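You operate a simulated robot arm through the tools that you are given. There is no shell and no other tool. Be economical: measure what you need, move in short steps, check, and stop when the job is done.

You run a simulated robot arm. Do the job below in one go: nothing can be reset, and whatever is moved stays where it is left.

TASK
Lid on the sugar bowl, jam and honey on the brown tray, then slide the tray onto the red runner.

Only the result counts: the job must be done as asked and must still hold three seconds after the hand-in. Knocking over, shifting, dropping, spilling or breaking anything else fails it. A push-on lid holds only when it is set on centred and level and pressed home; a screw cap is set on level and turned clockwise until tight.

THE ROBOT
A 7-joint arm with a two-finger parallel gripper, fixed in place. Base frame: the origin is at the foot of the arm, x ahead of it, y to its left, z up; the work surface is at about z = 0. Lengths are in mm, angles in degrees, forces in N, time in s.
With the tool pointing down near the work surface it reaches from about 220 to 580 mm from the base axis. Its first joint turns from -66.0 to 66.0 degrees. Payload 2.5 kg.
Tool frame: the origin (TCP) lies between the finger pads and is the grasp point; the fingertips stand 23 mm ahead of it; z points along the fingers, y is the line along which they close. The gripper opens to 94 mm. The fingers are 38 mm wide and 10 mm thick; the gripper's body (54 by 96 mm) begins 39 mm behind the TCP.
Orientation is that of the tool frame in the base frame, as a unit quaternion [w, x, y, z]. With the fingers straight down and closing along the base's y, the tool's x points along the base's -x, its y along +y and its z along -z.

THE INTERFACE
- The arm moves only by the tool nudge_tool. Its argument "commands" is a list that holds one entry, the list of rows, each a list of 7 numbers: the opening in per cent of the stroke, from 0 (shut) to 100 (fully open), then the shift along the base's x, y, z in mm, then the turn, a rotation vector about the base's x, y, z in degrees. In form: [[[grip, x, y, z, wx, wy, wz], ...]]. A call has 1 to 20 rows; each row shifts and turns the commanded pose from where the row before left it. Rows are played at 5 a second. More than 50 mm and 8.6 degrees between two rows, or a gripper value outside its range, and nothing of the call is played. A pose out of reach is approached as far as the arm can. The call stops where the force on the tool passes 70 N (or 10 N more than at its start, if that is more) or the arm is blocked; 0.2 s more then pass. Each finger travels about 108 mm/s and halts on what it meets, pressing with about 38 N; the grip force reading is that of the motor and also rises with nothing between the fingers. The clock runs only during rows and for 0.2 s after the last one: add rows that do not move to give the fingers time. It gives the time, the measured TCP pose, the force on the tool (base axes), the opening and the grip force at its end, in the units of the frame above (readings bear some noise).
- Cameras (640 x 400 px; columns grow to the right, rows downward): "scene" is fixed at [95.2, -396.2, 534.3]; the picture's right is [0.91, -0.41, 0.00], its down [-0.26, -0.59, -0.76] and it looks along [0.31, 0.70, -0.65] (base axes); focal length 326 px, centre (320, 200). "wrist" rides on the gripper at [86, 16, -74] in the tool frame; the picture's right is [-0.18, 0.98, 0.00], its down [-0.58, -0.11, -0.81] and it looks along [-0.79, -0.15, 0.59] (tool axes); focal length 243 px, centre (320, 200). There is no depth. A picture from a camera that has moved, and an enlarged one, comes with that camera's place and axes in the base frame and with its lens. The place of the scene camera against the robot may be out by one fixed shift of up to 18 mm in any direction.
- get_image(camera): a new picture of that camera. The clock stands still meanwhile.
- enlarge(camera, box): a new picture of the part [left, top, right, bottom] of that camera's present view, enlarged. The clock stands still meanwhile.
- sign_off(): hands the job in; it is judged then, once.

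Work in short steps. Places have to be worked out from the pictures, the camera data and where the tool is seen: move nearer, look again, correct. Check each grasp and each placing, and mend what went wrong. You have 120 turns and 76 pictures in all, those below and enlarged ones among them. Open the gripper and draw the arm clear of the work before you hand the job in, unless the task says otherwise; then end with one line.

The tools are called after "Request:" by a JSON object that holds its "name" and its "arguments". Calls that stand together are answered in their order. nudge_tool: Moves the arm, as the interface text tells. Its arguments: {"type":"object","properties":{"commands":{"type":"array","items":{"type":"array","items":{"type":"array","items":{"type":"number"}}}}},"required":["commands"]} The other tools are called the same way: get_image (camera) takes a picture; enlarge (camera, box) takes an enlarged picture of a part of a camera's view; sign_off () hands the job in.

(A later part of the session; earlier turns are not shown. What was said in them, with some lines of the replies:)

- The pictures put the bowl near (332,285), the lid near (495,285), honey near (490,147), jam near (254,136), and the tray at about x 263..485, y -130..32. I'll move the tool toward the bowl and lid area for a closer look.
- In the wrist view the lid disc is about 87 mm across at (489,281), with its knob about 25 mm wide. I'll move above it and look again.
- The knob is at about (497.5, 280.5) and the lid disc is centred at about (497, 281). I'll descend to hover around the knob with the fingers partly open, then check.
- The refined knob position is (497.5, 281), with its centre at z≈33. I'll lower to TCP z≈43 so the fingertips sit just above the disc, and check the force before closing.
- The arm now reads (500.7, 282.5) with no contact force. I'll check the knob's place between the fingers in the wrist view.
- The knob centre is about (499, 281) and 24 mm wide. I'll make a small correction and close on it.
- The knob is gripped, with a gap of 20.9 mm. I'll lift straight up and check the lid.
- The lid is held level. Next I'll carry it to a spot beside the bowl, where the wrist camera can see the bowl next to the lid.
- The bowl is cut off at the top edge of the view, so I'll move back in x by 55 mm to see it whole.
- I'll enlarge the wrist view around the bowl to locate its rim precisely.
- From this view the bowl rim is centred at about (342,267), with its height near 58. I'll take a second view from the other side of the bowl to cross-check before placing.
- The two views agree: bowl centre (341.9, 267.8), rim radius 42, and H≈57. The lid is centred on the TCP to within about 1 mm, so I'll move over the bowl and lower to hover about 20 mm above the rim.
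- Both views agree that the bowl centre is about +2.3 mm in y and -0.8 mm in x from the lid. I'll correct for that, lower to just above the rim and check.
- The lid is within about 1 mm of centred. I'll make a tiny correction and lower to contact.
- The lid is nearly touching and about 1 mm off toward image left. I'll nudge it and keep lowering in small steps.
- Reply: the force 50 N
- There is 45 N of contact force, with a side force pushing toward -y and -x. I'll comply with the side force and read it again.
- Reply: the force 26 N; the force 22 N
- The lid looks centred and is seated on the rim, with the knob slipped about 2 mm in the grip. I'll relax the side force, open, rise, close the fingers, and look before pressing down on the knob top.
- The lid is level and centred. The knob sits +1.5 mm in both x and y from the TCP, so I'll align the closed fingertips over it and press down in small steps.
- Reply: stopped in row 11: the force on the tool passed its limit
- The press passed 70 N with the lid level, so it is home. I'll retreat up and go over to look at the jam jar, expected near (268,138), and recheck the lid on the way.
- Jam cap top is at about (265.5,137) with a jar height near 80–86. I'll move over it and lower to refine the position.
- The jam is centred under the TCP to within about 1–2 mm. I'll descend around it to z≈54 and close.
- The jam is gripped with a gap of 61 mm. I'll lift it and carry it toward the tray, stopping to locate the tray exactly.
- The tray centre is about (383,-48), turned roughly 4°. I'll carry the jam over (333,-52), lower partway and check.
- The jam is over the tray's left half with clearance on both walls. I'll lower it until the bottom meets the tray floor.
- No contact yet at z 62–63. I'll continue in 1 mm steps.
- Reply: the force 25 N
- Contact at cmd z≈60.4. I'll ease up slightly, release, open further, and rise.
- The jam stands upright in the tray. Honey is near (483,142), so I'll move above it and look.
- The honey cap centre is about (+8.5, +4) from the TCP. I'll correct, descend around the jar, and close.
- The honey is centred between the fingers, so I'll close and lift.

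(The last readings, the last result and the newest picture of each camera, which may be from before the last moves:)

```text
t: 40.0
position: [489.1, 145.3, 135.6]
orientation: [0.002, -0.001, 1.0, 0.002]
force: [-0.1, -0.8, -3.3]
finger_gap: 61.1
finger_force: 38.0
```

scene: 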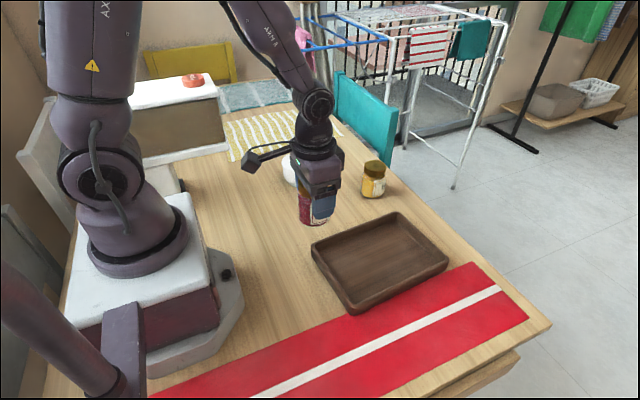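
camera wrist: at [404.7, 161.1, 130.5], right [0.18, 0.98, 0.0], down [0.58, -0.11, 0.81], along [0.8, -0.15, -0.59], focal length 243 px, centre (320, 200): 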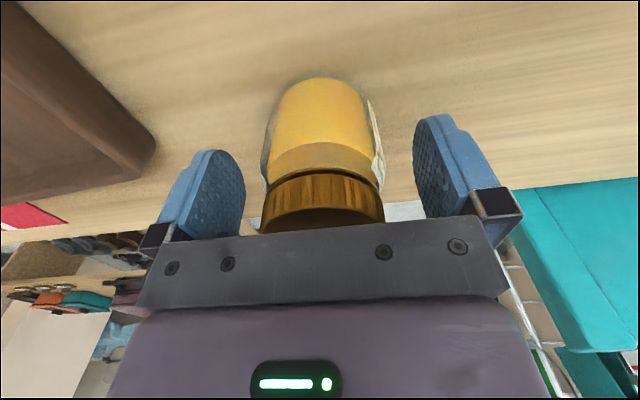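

The honey is held. I'll carry it over the tray's right half at about (436,-48).

Request:
{"name": "nudge_tool", "arguments": {"commands": [[[45, -11, -38.5, 10, 0, 0, 0], [45, -11, -39, 0, 0, 0, 0], [45, -11, -39, 0, 0, 0, 0], [45, -11, -39, 0, 0, 0, 0], [45, -11, -38, 0, 0, 0, 0], [45, 0, 0, -35, 0, 0, 0], [45, 0, 0, 0, 0, 0, 0], [45, 0, 0, 0, 0, 0, 0]]]}}

Request:
{"name": "enlarge", "arguments": {"camera": "scene", "box": [290, 170, 466, 330]}}

Request:
{"name": "get_image", "arguments": {"camera": "wrist"}}

```text
t: 41.8
position: [436.7, -46.2, 109.2]
orientation: [0.003, 0.0, 1.0, 0.002]
force: [-0.2, 1.0, -4.0]
finger_gap: 61.3
finger_force: 37.7
```

```text
2.50 times, centred on (378, 250) of scene
camera zoom: at [95.2, -396.2, 534.3], right [0.91, -0.41, 0.0], down [-0.26, -0.59, -0.76], along [0.31, 0.7, -0.65], focal length 816 px, centre (175, 75)
```

zoom: 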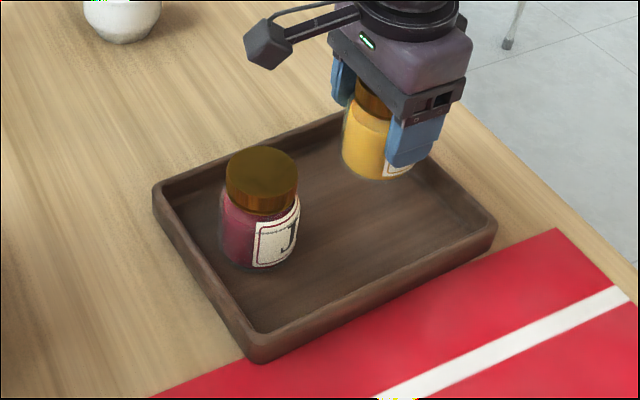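

```text
32 pictures are left
camera wrist: at [350.3, -30.1, 183.9], right [0.18, 0.98, 0.0], down [0.58, -0.11, 0.81], along [0.8, -0.15, -0.59], focal length 243 px, centre (320, 200)
```

wrist: 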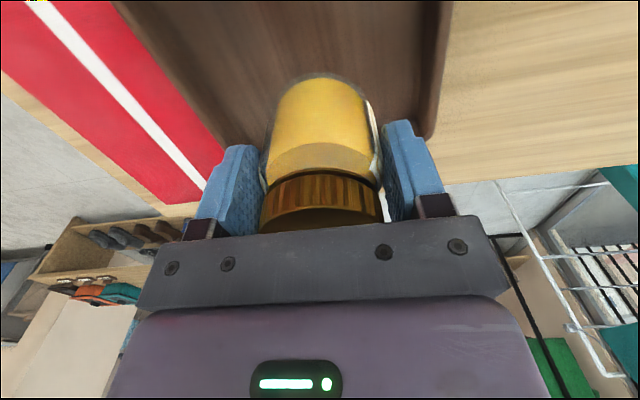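

There is room on both sides. I'll shift 5 mm inward and lower to the floor.

Request:
{"name": "nudge_tool", "arguments": {"commands": [[[45, -5, 0, -20, 0, 0, 0], [45, 0, 0, -20, 0, 0, 0], [45, 0, 0, -5, 0, 0, 0], [45, 0, 0, -1.5, 0, 0, 0], [45, 0, 0, -1, 0, 0, 0], [45, 0, 0, -1, 0, 0, 0], [45, 0, 0, 0, 0, 0, 0]]]}}

```text
t: 43.4
position: [433.4, -47.2, 61.1]
orientation: [0.003, 0.0, 1.0, 0.003]
force: [-8.1, 5.6, 24.0]
finger_gap: 61.5
finger_force: 38.1
```

The floor contact reads 24 N. I'll ease up, release, rise, and look.

Request:
{"name": "nudge_tool", "arguments": {"commands": [[[45, 0, 0, 0.8, 0, 0, 0], [70, 0, 0, 0, 0, 0, 0], [78, 0, 0, 0, 0, 0, 0], [78, 0, 0, 0, 0, 0, 0], [78, 0, 0, 20, 0, 0, 0], [78, 0, 0, 40, 0, 0, 0], [78, 0, 0, 40, 0, 0, 0], [60, -25, 0, 40, 0, 0, 0], [40, -25, 0, 20, 0, 0, 0], [40, 0, 0, 0, 0, 0, 0], [40, 0, 0, 0, 0, 0, 0]]]}}

Request:
{"name": "get_image", "arguments": {"camera": "scene"}}

Request:
{"name": "get_image", "arguments": {"camera": "wrist"}}

```text
t: 45.8
position: [379.9, -46.8, 221.5]
orientation: [0.002, 0.0, 1.0, 0.002]
force: [0.3, 0.1, -0.7]
finger_gap: 37.5
finger_force: 0.0
```

```text
31 pictures are left
```

scene: 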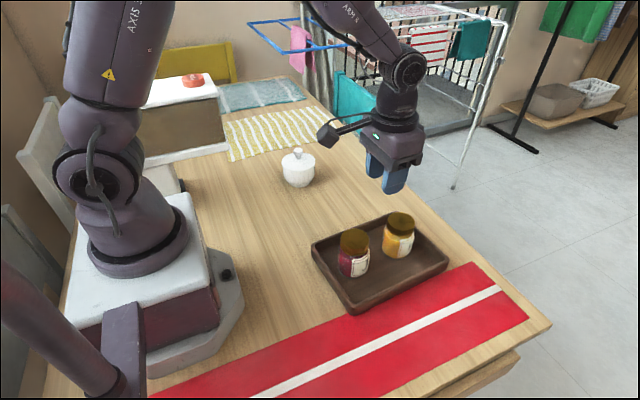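

```text
30 pictures are left
camera wrist: at [293.3, -30.4, 296.1], right [0.18, 0.98, 0.0], down [0.58, -0.11, 0.81], along [0.8, -0.15, -0.59], focal length 243 px, centre (320, 200)
```

wrist: 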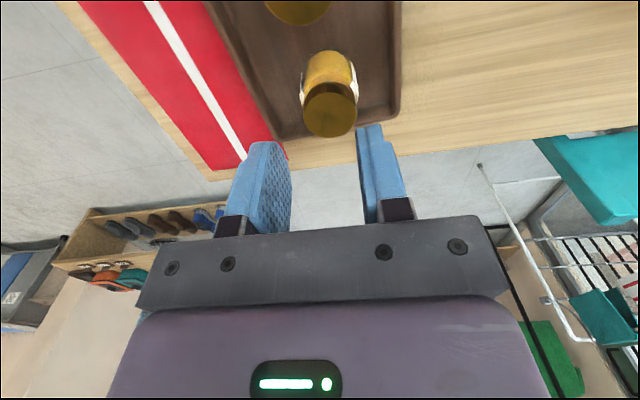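

Both jars stand upright. To slide the tray squarely, I'll turn the gripper 90° so the open fingers form a wide pusher with the camera on the free +y side, and move behind the tray's +y wall.

Request:
{"name": "nudge_tool", "arguments": {"commands": [[[60, 0, 12, 0, 0, 0, -8.2], [80, 0, 12, 0, 0, 0, -8.2], [100, 0, 12, 0, 0, 0, -8.2], [100, 0, 12, 0, 0, 0, -8.2], [100, 0, 12, 0, 0, 0, -8.2], [100, 0, 12, 0, 0, 0, -8.2], [100, 0, 12, 0, 0, 0, -8.2], [100, 0, 12, 0, 0, 0, -8.2], [100, 0, 12, 0, 0, 0, -8.2], [100, 0, 12, 0, 0, 0, -8.2], [100, 0, 12, 0, 0, 0, -8.0], [100, 0, 0, 0, 0, 0, 0], [100, 0, 0, 0, 0, 0, 0]]]}}

Request:
{"name": "get_image", "arguments": {"camera": "wrist"}}

```text
t: 48.5
position: [381.7, 85.0, 223.4]
orientation: [0.003, 0.708, 0.707, -0.001]
force: [0.0, -0.3, -0.4]
finger_gap: 94.1
finger_force: 0.1
```

```text
29 pictures are left
camera wrist: at [397.4, 172.6, 296.4], right [0.98, -0.18, 0.0], down [-0.11, -0.58, 0.81], along [-0.15, -0.8, -0.59], focal length 243 px, centre (320, 200)
```

wrist: 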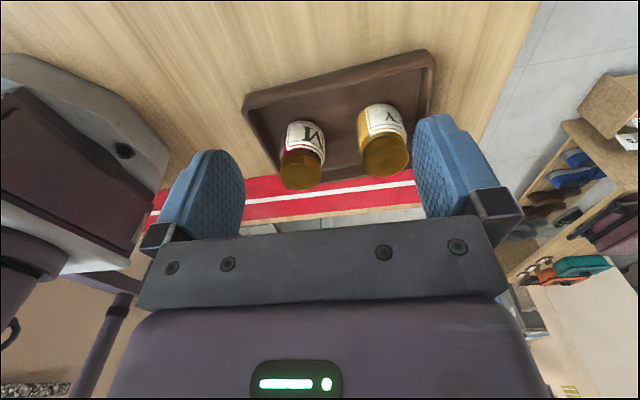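

This is a good view of the tray and runner. I'll enlarge it to measure the edges.

Request:
{"name": "enlarge", "arguments": {"camera": "wrist", "box": [225, 40, 449, 230]}}

```text
2.11 times, centred on (337, 135) of wrist
camera zoom: at [397.4, 172.6, 296.4], right [0.98, -0.18, 0.0], down [-0.11, -0.58, 0.81], along [-0.15, -0.8, -0.59], focal length 511 px, centre (284, 337)
```

zoom: 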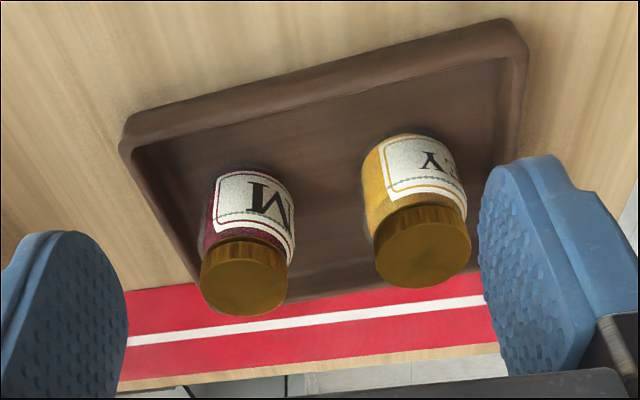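

The tray's +y wall lies at y≈22–28 with about 3.5° of turn, and its centre is about (380,-52). The runner spans y≈-138…-279, so its centre is about -208. I'll lower the pusher behind the wall to tip height 8–9 mm.

Request:
{"name": "nudge_tool", "arguments": {"commands": [[[100, 0, 0, -40, 0, 0, 0], [100, 0, 0, -40, 0, 0, 0], [100, 0, 0, -40, 0, 0, 0], [100, 0, 0, -40, 0, 0, 0], [100, 0, 0, -30, 0, 0, 0], [100, 0, 0, 0, 0, 0, 0], [100, 0, -10, 0, 0, 0, 0], [100, 0, -10, 0, 0, 0, 0], [100, 0, 0, 0, 0, 0, 0]]]}}

Request:
{"name": "get_image", "arguments": {"camera": "wrist"}}

Request:
{"name": "enlarge", "arguments": {"camera": "scene", "box": [280, 150, 472, 330]}}

```text
t: 50.5
position: [381.7, 64.1, 33.2]
orientation: [0.004, 0.707, 0.707, 0.0]
force: [0.6, 0.4, 0.2]
finger_gap: 93.9
finger_force: 0.1
```

```text
27 pictures are left
camera wrist: at [397.6, 151.9, 107.6], right [0.98, -0.18, 0.01], down [-0.11, -0.58, 0.81], along [-0.15, -0.8, -0.59], focal length 243 px, centre (320, 200)
```

wrist: 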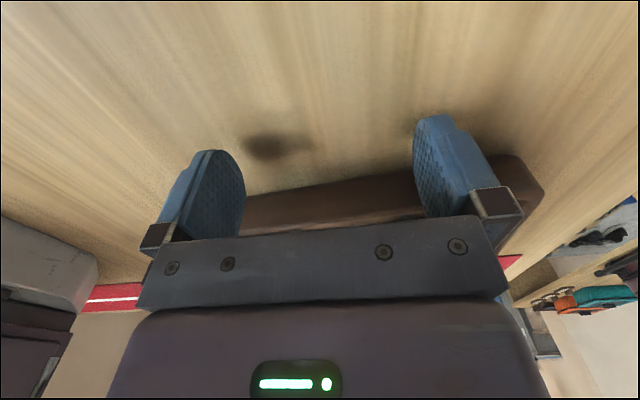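

```text
2.22 times, centred on (376, 240) of scene
camera zoom: at [95.2, -396.2, 534.3], right [0.91, -0.41, 0.0], down [-0.26, -0.59, -0.76], along [0.31, 0.7, -0.65], focal length 726 px, centre (196, 111)
```

zoom: 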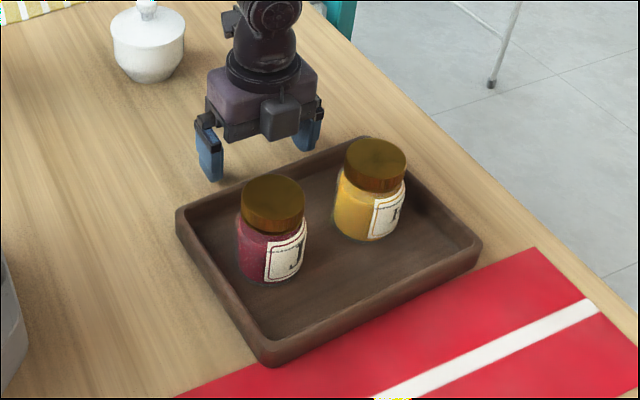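

The fingers sit behind the wall and clear of the jars. I'll push slowly in -y, checking the first contact.

Request:
{"name": "nudge_tool", "arguments": {"commands": [[[100, 0, -5, 0, 0, 0, 0], [100, 0, -4, 0, 0, 0, 0], [100, 0, -4, 0, 0, 0, 0], [100, 0, -4, 0, 0, 0, 0], [100, 0, -4, 0, 0, 0, 0], [100, 0, -4, 0, 0, 0, 0], [100, 0, -4, 0, 0, 0, 0], [100, 0, -4, 0, 0, 0, 0]]]}}

Request:
{"name": "enlarge", "arguments": {"camera": "scene", "box": [280, 150, 472, 330]}}

```text
t: 52.4
position: [381.8, 30.8, 32.9]
orientation: [0.003, 0.707, 0.707, 0.0]
force: [0.0, 5.5, 2.2]
finger_gap: 94.0
finger_force: 0.1
```

```text
2.22 times, centred on (376, 240) of scene
camera zoom: at [95.2, -396.2, 534.3], right [0.91, -0.41, 0.0], down [-0.26, -0.59, -0.76], along [0.31, 0.7, -0.65], focal length 726 px, centre (196, 111)
```

zoom: 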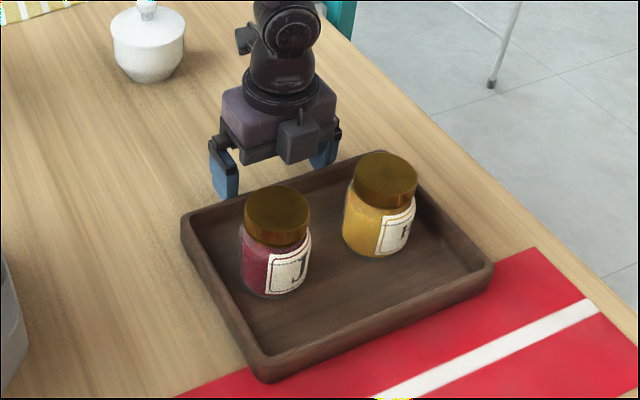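

The tray is moving smoothly at about 5 N and squaring up, with the jars steady. I'll continue the slow push.

Request:
{"name": "nudge_tool", "arguments": {"commands": [[[100, 0, -4, 0, 0, 0, 0], [100, 0, -5, 0, 0, 0, 0], [100, 0, -5, 0, 0, 0, 0], [100, 0, -5, 0, 0, 0, 0], [100, 0, -5, 0, 0, 0, 0], [100, 0, -5, 0, 0, 0, 0], [100, 0, -5, 0, 0, 0, 0], [100, 0, -5, 0, 0, 0, 0], [100, 0, -5, 0, 0, 0, 0], [100, 0, -5, 0, 0, 0, 0], [100, 0, -5, 0, 0, 0, 0], [100, 0, -5, 0, 0, 0, 0], [100, 0, -5, 0, 0, 0, 0], [100, 0, -5, 0, 0, 0, 0], [100, 0, -4, 0, 0, 0, 0], [100, 0, 0, 0, 0, 0, 0]]]}}

Request:
{"name": "get_image", "arguments": {"camera": "scene"}}

```text
t: 55.8
position: [381.8, -42.8, 32.0]
orientation: [0.003, 0.708, 0.706, 0.0]
force: [0.2, 3.0, 0.0]
finger_gap: 93.9
finger_force: 0.1
```

```text
24 pictures are left
```

scene: 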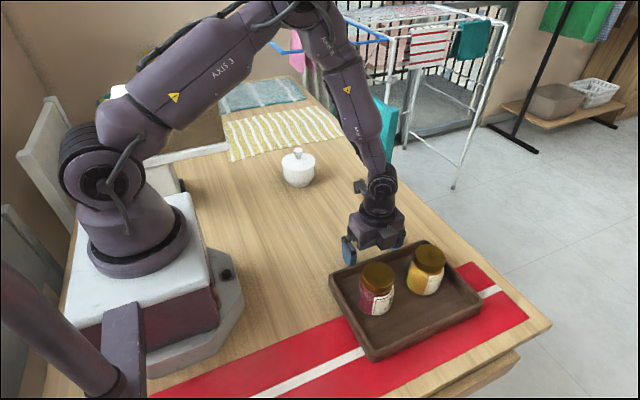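

The tray is about halfway on with both jars standing. I'll push 50 mm more, then measure.

Request:
{"name": "nudge_tool", "arguments": {"commands": [[[100, 0, -4, 0, 0, 0, 0], [100, 0, -5, 0, 0, 0, 0], [100, 0, -5, 0, 0, 0, 0], [100, 0, -5, 0, 0, 0, 0], [100, 0, -5, 0, 0, 0, 0], [100, 0, -5, 0, 0, 0, 0], [100, 0, -5, 0, 0, 0, 0], [100, 0, -5, 0, 0, 0, 0], [100, 0, -5, 0, 0, 0, 0], [100, 0, -4, 0, 0, 0, 0], [100, 0, -2, 0, 0, 0, 0], [100, 0, 0, 0, 0, 0, 0]]]}}

Request:
{"name": "enlarge", "arguments": {"camera": "scene", "box": [310, 220, 550, 370]}}

Request:
{"name": "get_image", "arguments": {"camera": "wrist"}}

```text
t: 58.4
position: [381.3, -90.8, 32.5]
orientation: [0.003, 0.707, 0.707, 0.0]
force: [0.2, 4.9, 1.2]
finger_gap: 94.1
finger_force: 0.0
```

```text
2.67 times, centred on (430, 295) of scene
camera zoom: at [95.2, -396.2, 534.3], right [0.91, -0.41, 0.0], down [-0.26, -0.59, -0.76], along [0.31, 0.7, -0.65], focal length 871 px, centre (27, -53)
```

zoom: 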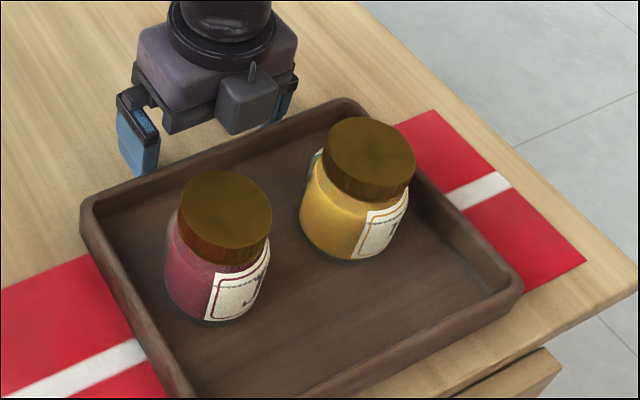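

```text
22 pictures are left
camera wrist: at [397.1, -4.2, 107.0], right [0.98, -0.18, 0.0], down [-0.11, -0.58, 0.81], along [-0.15, -0.8, -0.59], focal length 243 px, centre (320, 200)
```

wrist: 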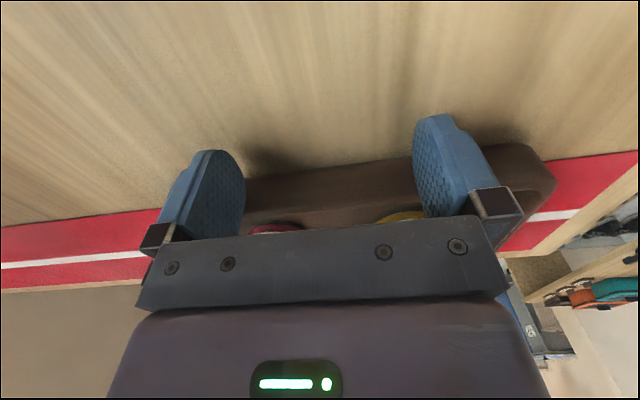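

The wrist view puts the tray's back edge about 20–24 mm behind the runner's back edge. With the tray about 15 mm wider than the runner, centring it needs about 12 mm more.

Request:
{"name": "nudge_tool", "arguments": {"commands": [[[100, 0, -4, 0, 0, 0, 0], [100, 0, -4, 0, 0, 0, 0], [100, 0, -4, 0, 0, 0, 0], [100, 0, 0, 0, 0, 0, 0], [100, 0, 5, 0, 0, 0, 0], [100, 0, 20, 5, 0, 0, 0], [100, 0, 30, 20, 0, 0, 0], [100, 0, 30, 45, 0, 0, 0], [100, 0, 20, 45, 0, 0, 0], [100, 0, 0, 45, 0, 0, 0], [100, 0, 0, 30, 0, 0, 0], [100, 0, 0, 0, 0, 0, 0]]]}}

Request:
{"name": "get_image", "arguments": {"camera": "scene"}}

Request:
{"name": "get_image", "arguments": {"camera": "wrist"}}

```text
refused: row 8 steps farther than a row can; nothing moved
```

```text
21 pictures are left
```

scene: 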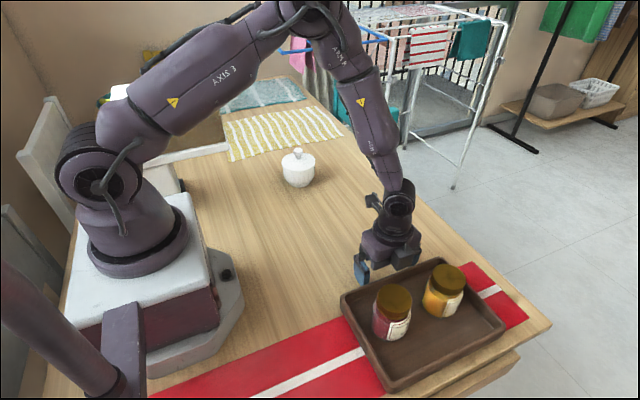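

```text
20 pictures are left
camera wrist: at [397.1, -4.2, 107.0], right [0.98, -0.18, 0.0], down [-0.11, -0.58, 0.81], along [-0.15, -0.8, -0.59], focal length 243 px, centre (320, 200)
```

wrist: 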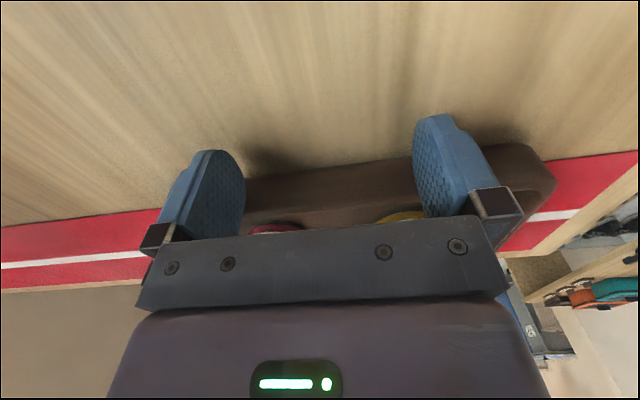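

That call was refused because row 8 was too long, and nothing moved. I'll look at the front edge before the final push.

Request:
{"name": "enlarge", "arguments": {"camera": "scene", "box": [340, 270, 548, 400]}}

```text
3.08 times, centred on (444, 335) of scene
camera zoom: at [95.2, -396.2, 534.3], right [0.91, -0.41, 0.0], down [-0.26, -0.59, -0.76], along [0.31, 0.7, -0.65], focal length 1005 px, centre (-62, -215)
```

zoom: 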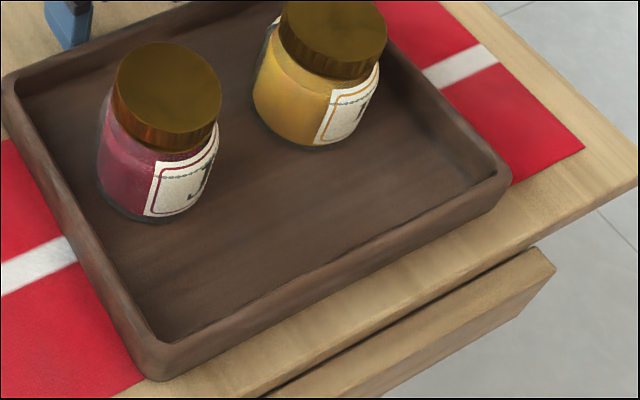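

The tray already overhangs the runner's front edge by about 8 mm, against about 18 mm at the back, so 5 mm more centres it. After that I'll back off and rise clear.

Request:
{"name": "nudge_tool", "arguments": {"commands": [[[100, 0, -3, 0, 0, 0, 0], [100, 0, -3, 0, 0, 0, 0], [100, 0, 0, 0, 0, 0, 0], [100, 0, 5, 0, 0, 0, 0], [100, 0, 20, 5, 0, 0, 0], [100, 0, 30, 20, 0, 0, 0], [100, 0, 25, 35, 0, 0, 0], [100, 0, 15, 40, 0, 0, 0], [100, 0, 0, 45, 0, 0, 0], [100, 0, 0, 35, 0, 0, 0], [100, 0, 0, 0, 0, 0, 0]]]}}

Request:
{"name": "get_image", "arguments": {"camera": "wrist"}}

Request:
{"name": "enlarge", "arguments": {"camera": "scene", "box": [320, 235, 560, 400]}}

```text
t: 60.8
position: [382.1, -1.8, 213.7]
orientation: [0.003, 0.707, 0.707, 0.0]
force: [0.7, -0.3, 0.4]
finger_gap: 94.1
finger_force: 0.1
```

```text
18 pictures are left
camera wrist: at [397.6, 85.2, 288.3], right [0.98, -0.18, 0.0], down [-0.11, -0.58, 0.81], along [-0.15, -0.8, -0.59], focal length 243 px, centre (320, 200)
```

wrist: 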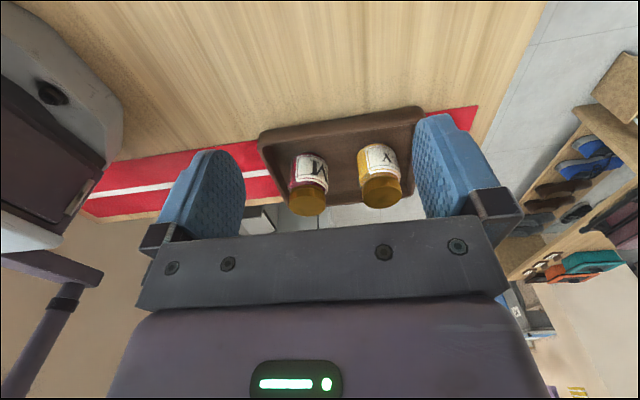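

```text
2.42 times, centred on (440, 318) of scene
camera zoom: at [95.2, -396.2, 534.3], right [0.91, -0.41, 0.0], down [-0.26, -0.59, -0.76], along [0.31, 0.7, -0.65], focal length 792 px, centre (29, -85)
```

zoom: 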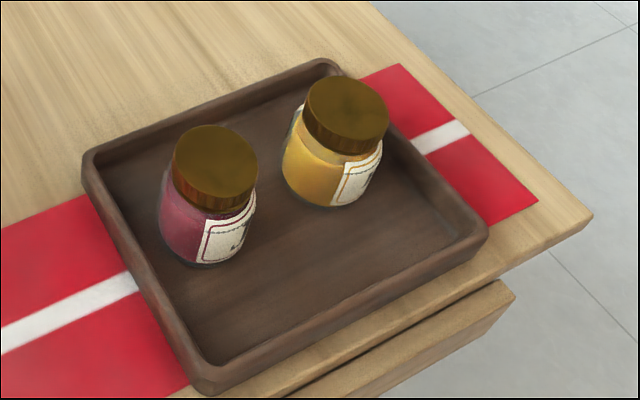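

The stripe meets both end walls at their midpoints, so the tray is centred on the runner with both jars upright. I'll draw the arm further clear and make a final check of the lid.

Request:
{"name": "nudge_tool", "arguments": {"commands": [[[100, 0, 20, 30, 0, 0, 0], [100, 0, 20, 30, 0, 0, 0], [100, 0, 0, 0, 0, 0, 0], [100, 0, 0, 0, 0, 0, 0]]]}}

Request:
{"name": "enlarge", "arguments": {"camera": "scene", "box": [268, 135, 332, 195]}}

Request:
{"name": "get_image", "arguments": {"camera": "scene"}}

```text
t: 61.8
position: [381.0, 38.3, 273.1]
orientation: [0.004, 0.707, 0.707, -0.001]
force: [-0.7, -0.5, -0.1]
finger_gap: 94.1
finger_force: 0.0
```

```text
6.67 times, centred on (300, 165) of scene
camera zoom: at [95.2, -396.2, 534.3], right [0.91, -0.41, 0.0], down [-0.26, -0.59, -0.76], along [0.31, 0.7, -0.65], focal length 2177 px, centre (453, 433)
```

zoom: 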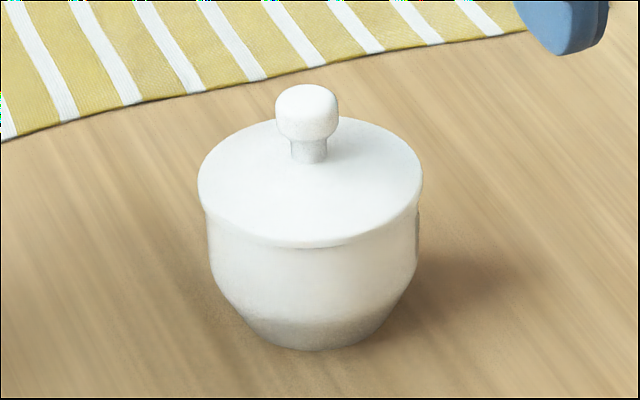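

```text
15 pictures are left
```

scene: 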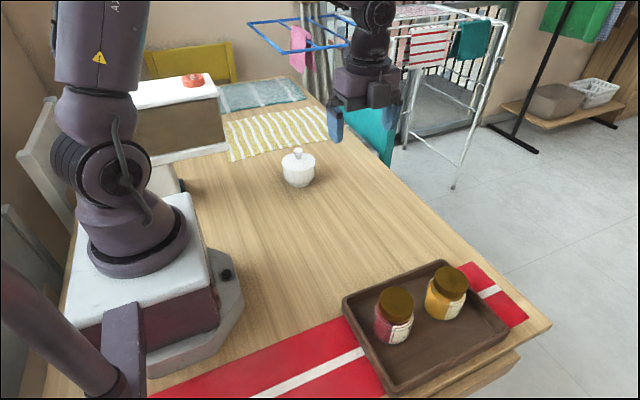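

The lid is level, centred and seated, the jars are upright, the tray is on the runner, and the arm is clear with the gripper open. I'm handing in.

Request:
{"name": "sign_off", "arguments": {}}

```text
The job is handed in.
```

The lid is pressed onto the sugar bowl, jam and honey stand upright on the brown tray, and the tray is centred on the red runner; the tray is slightly wider than the runner, so it overhangs about 10 mm on each side.
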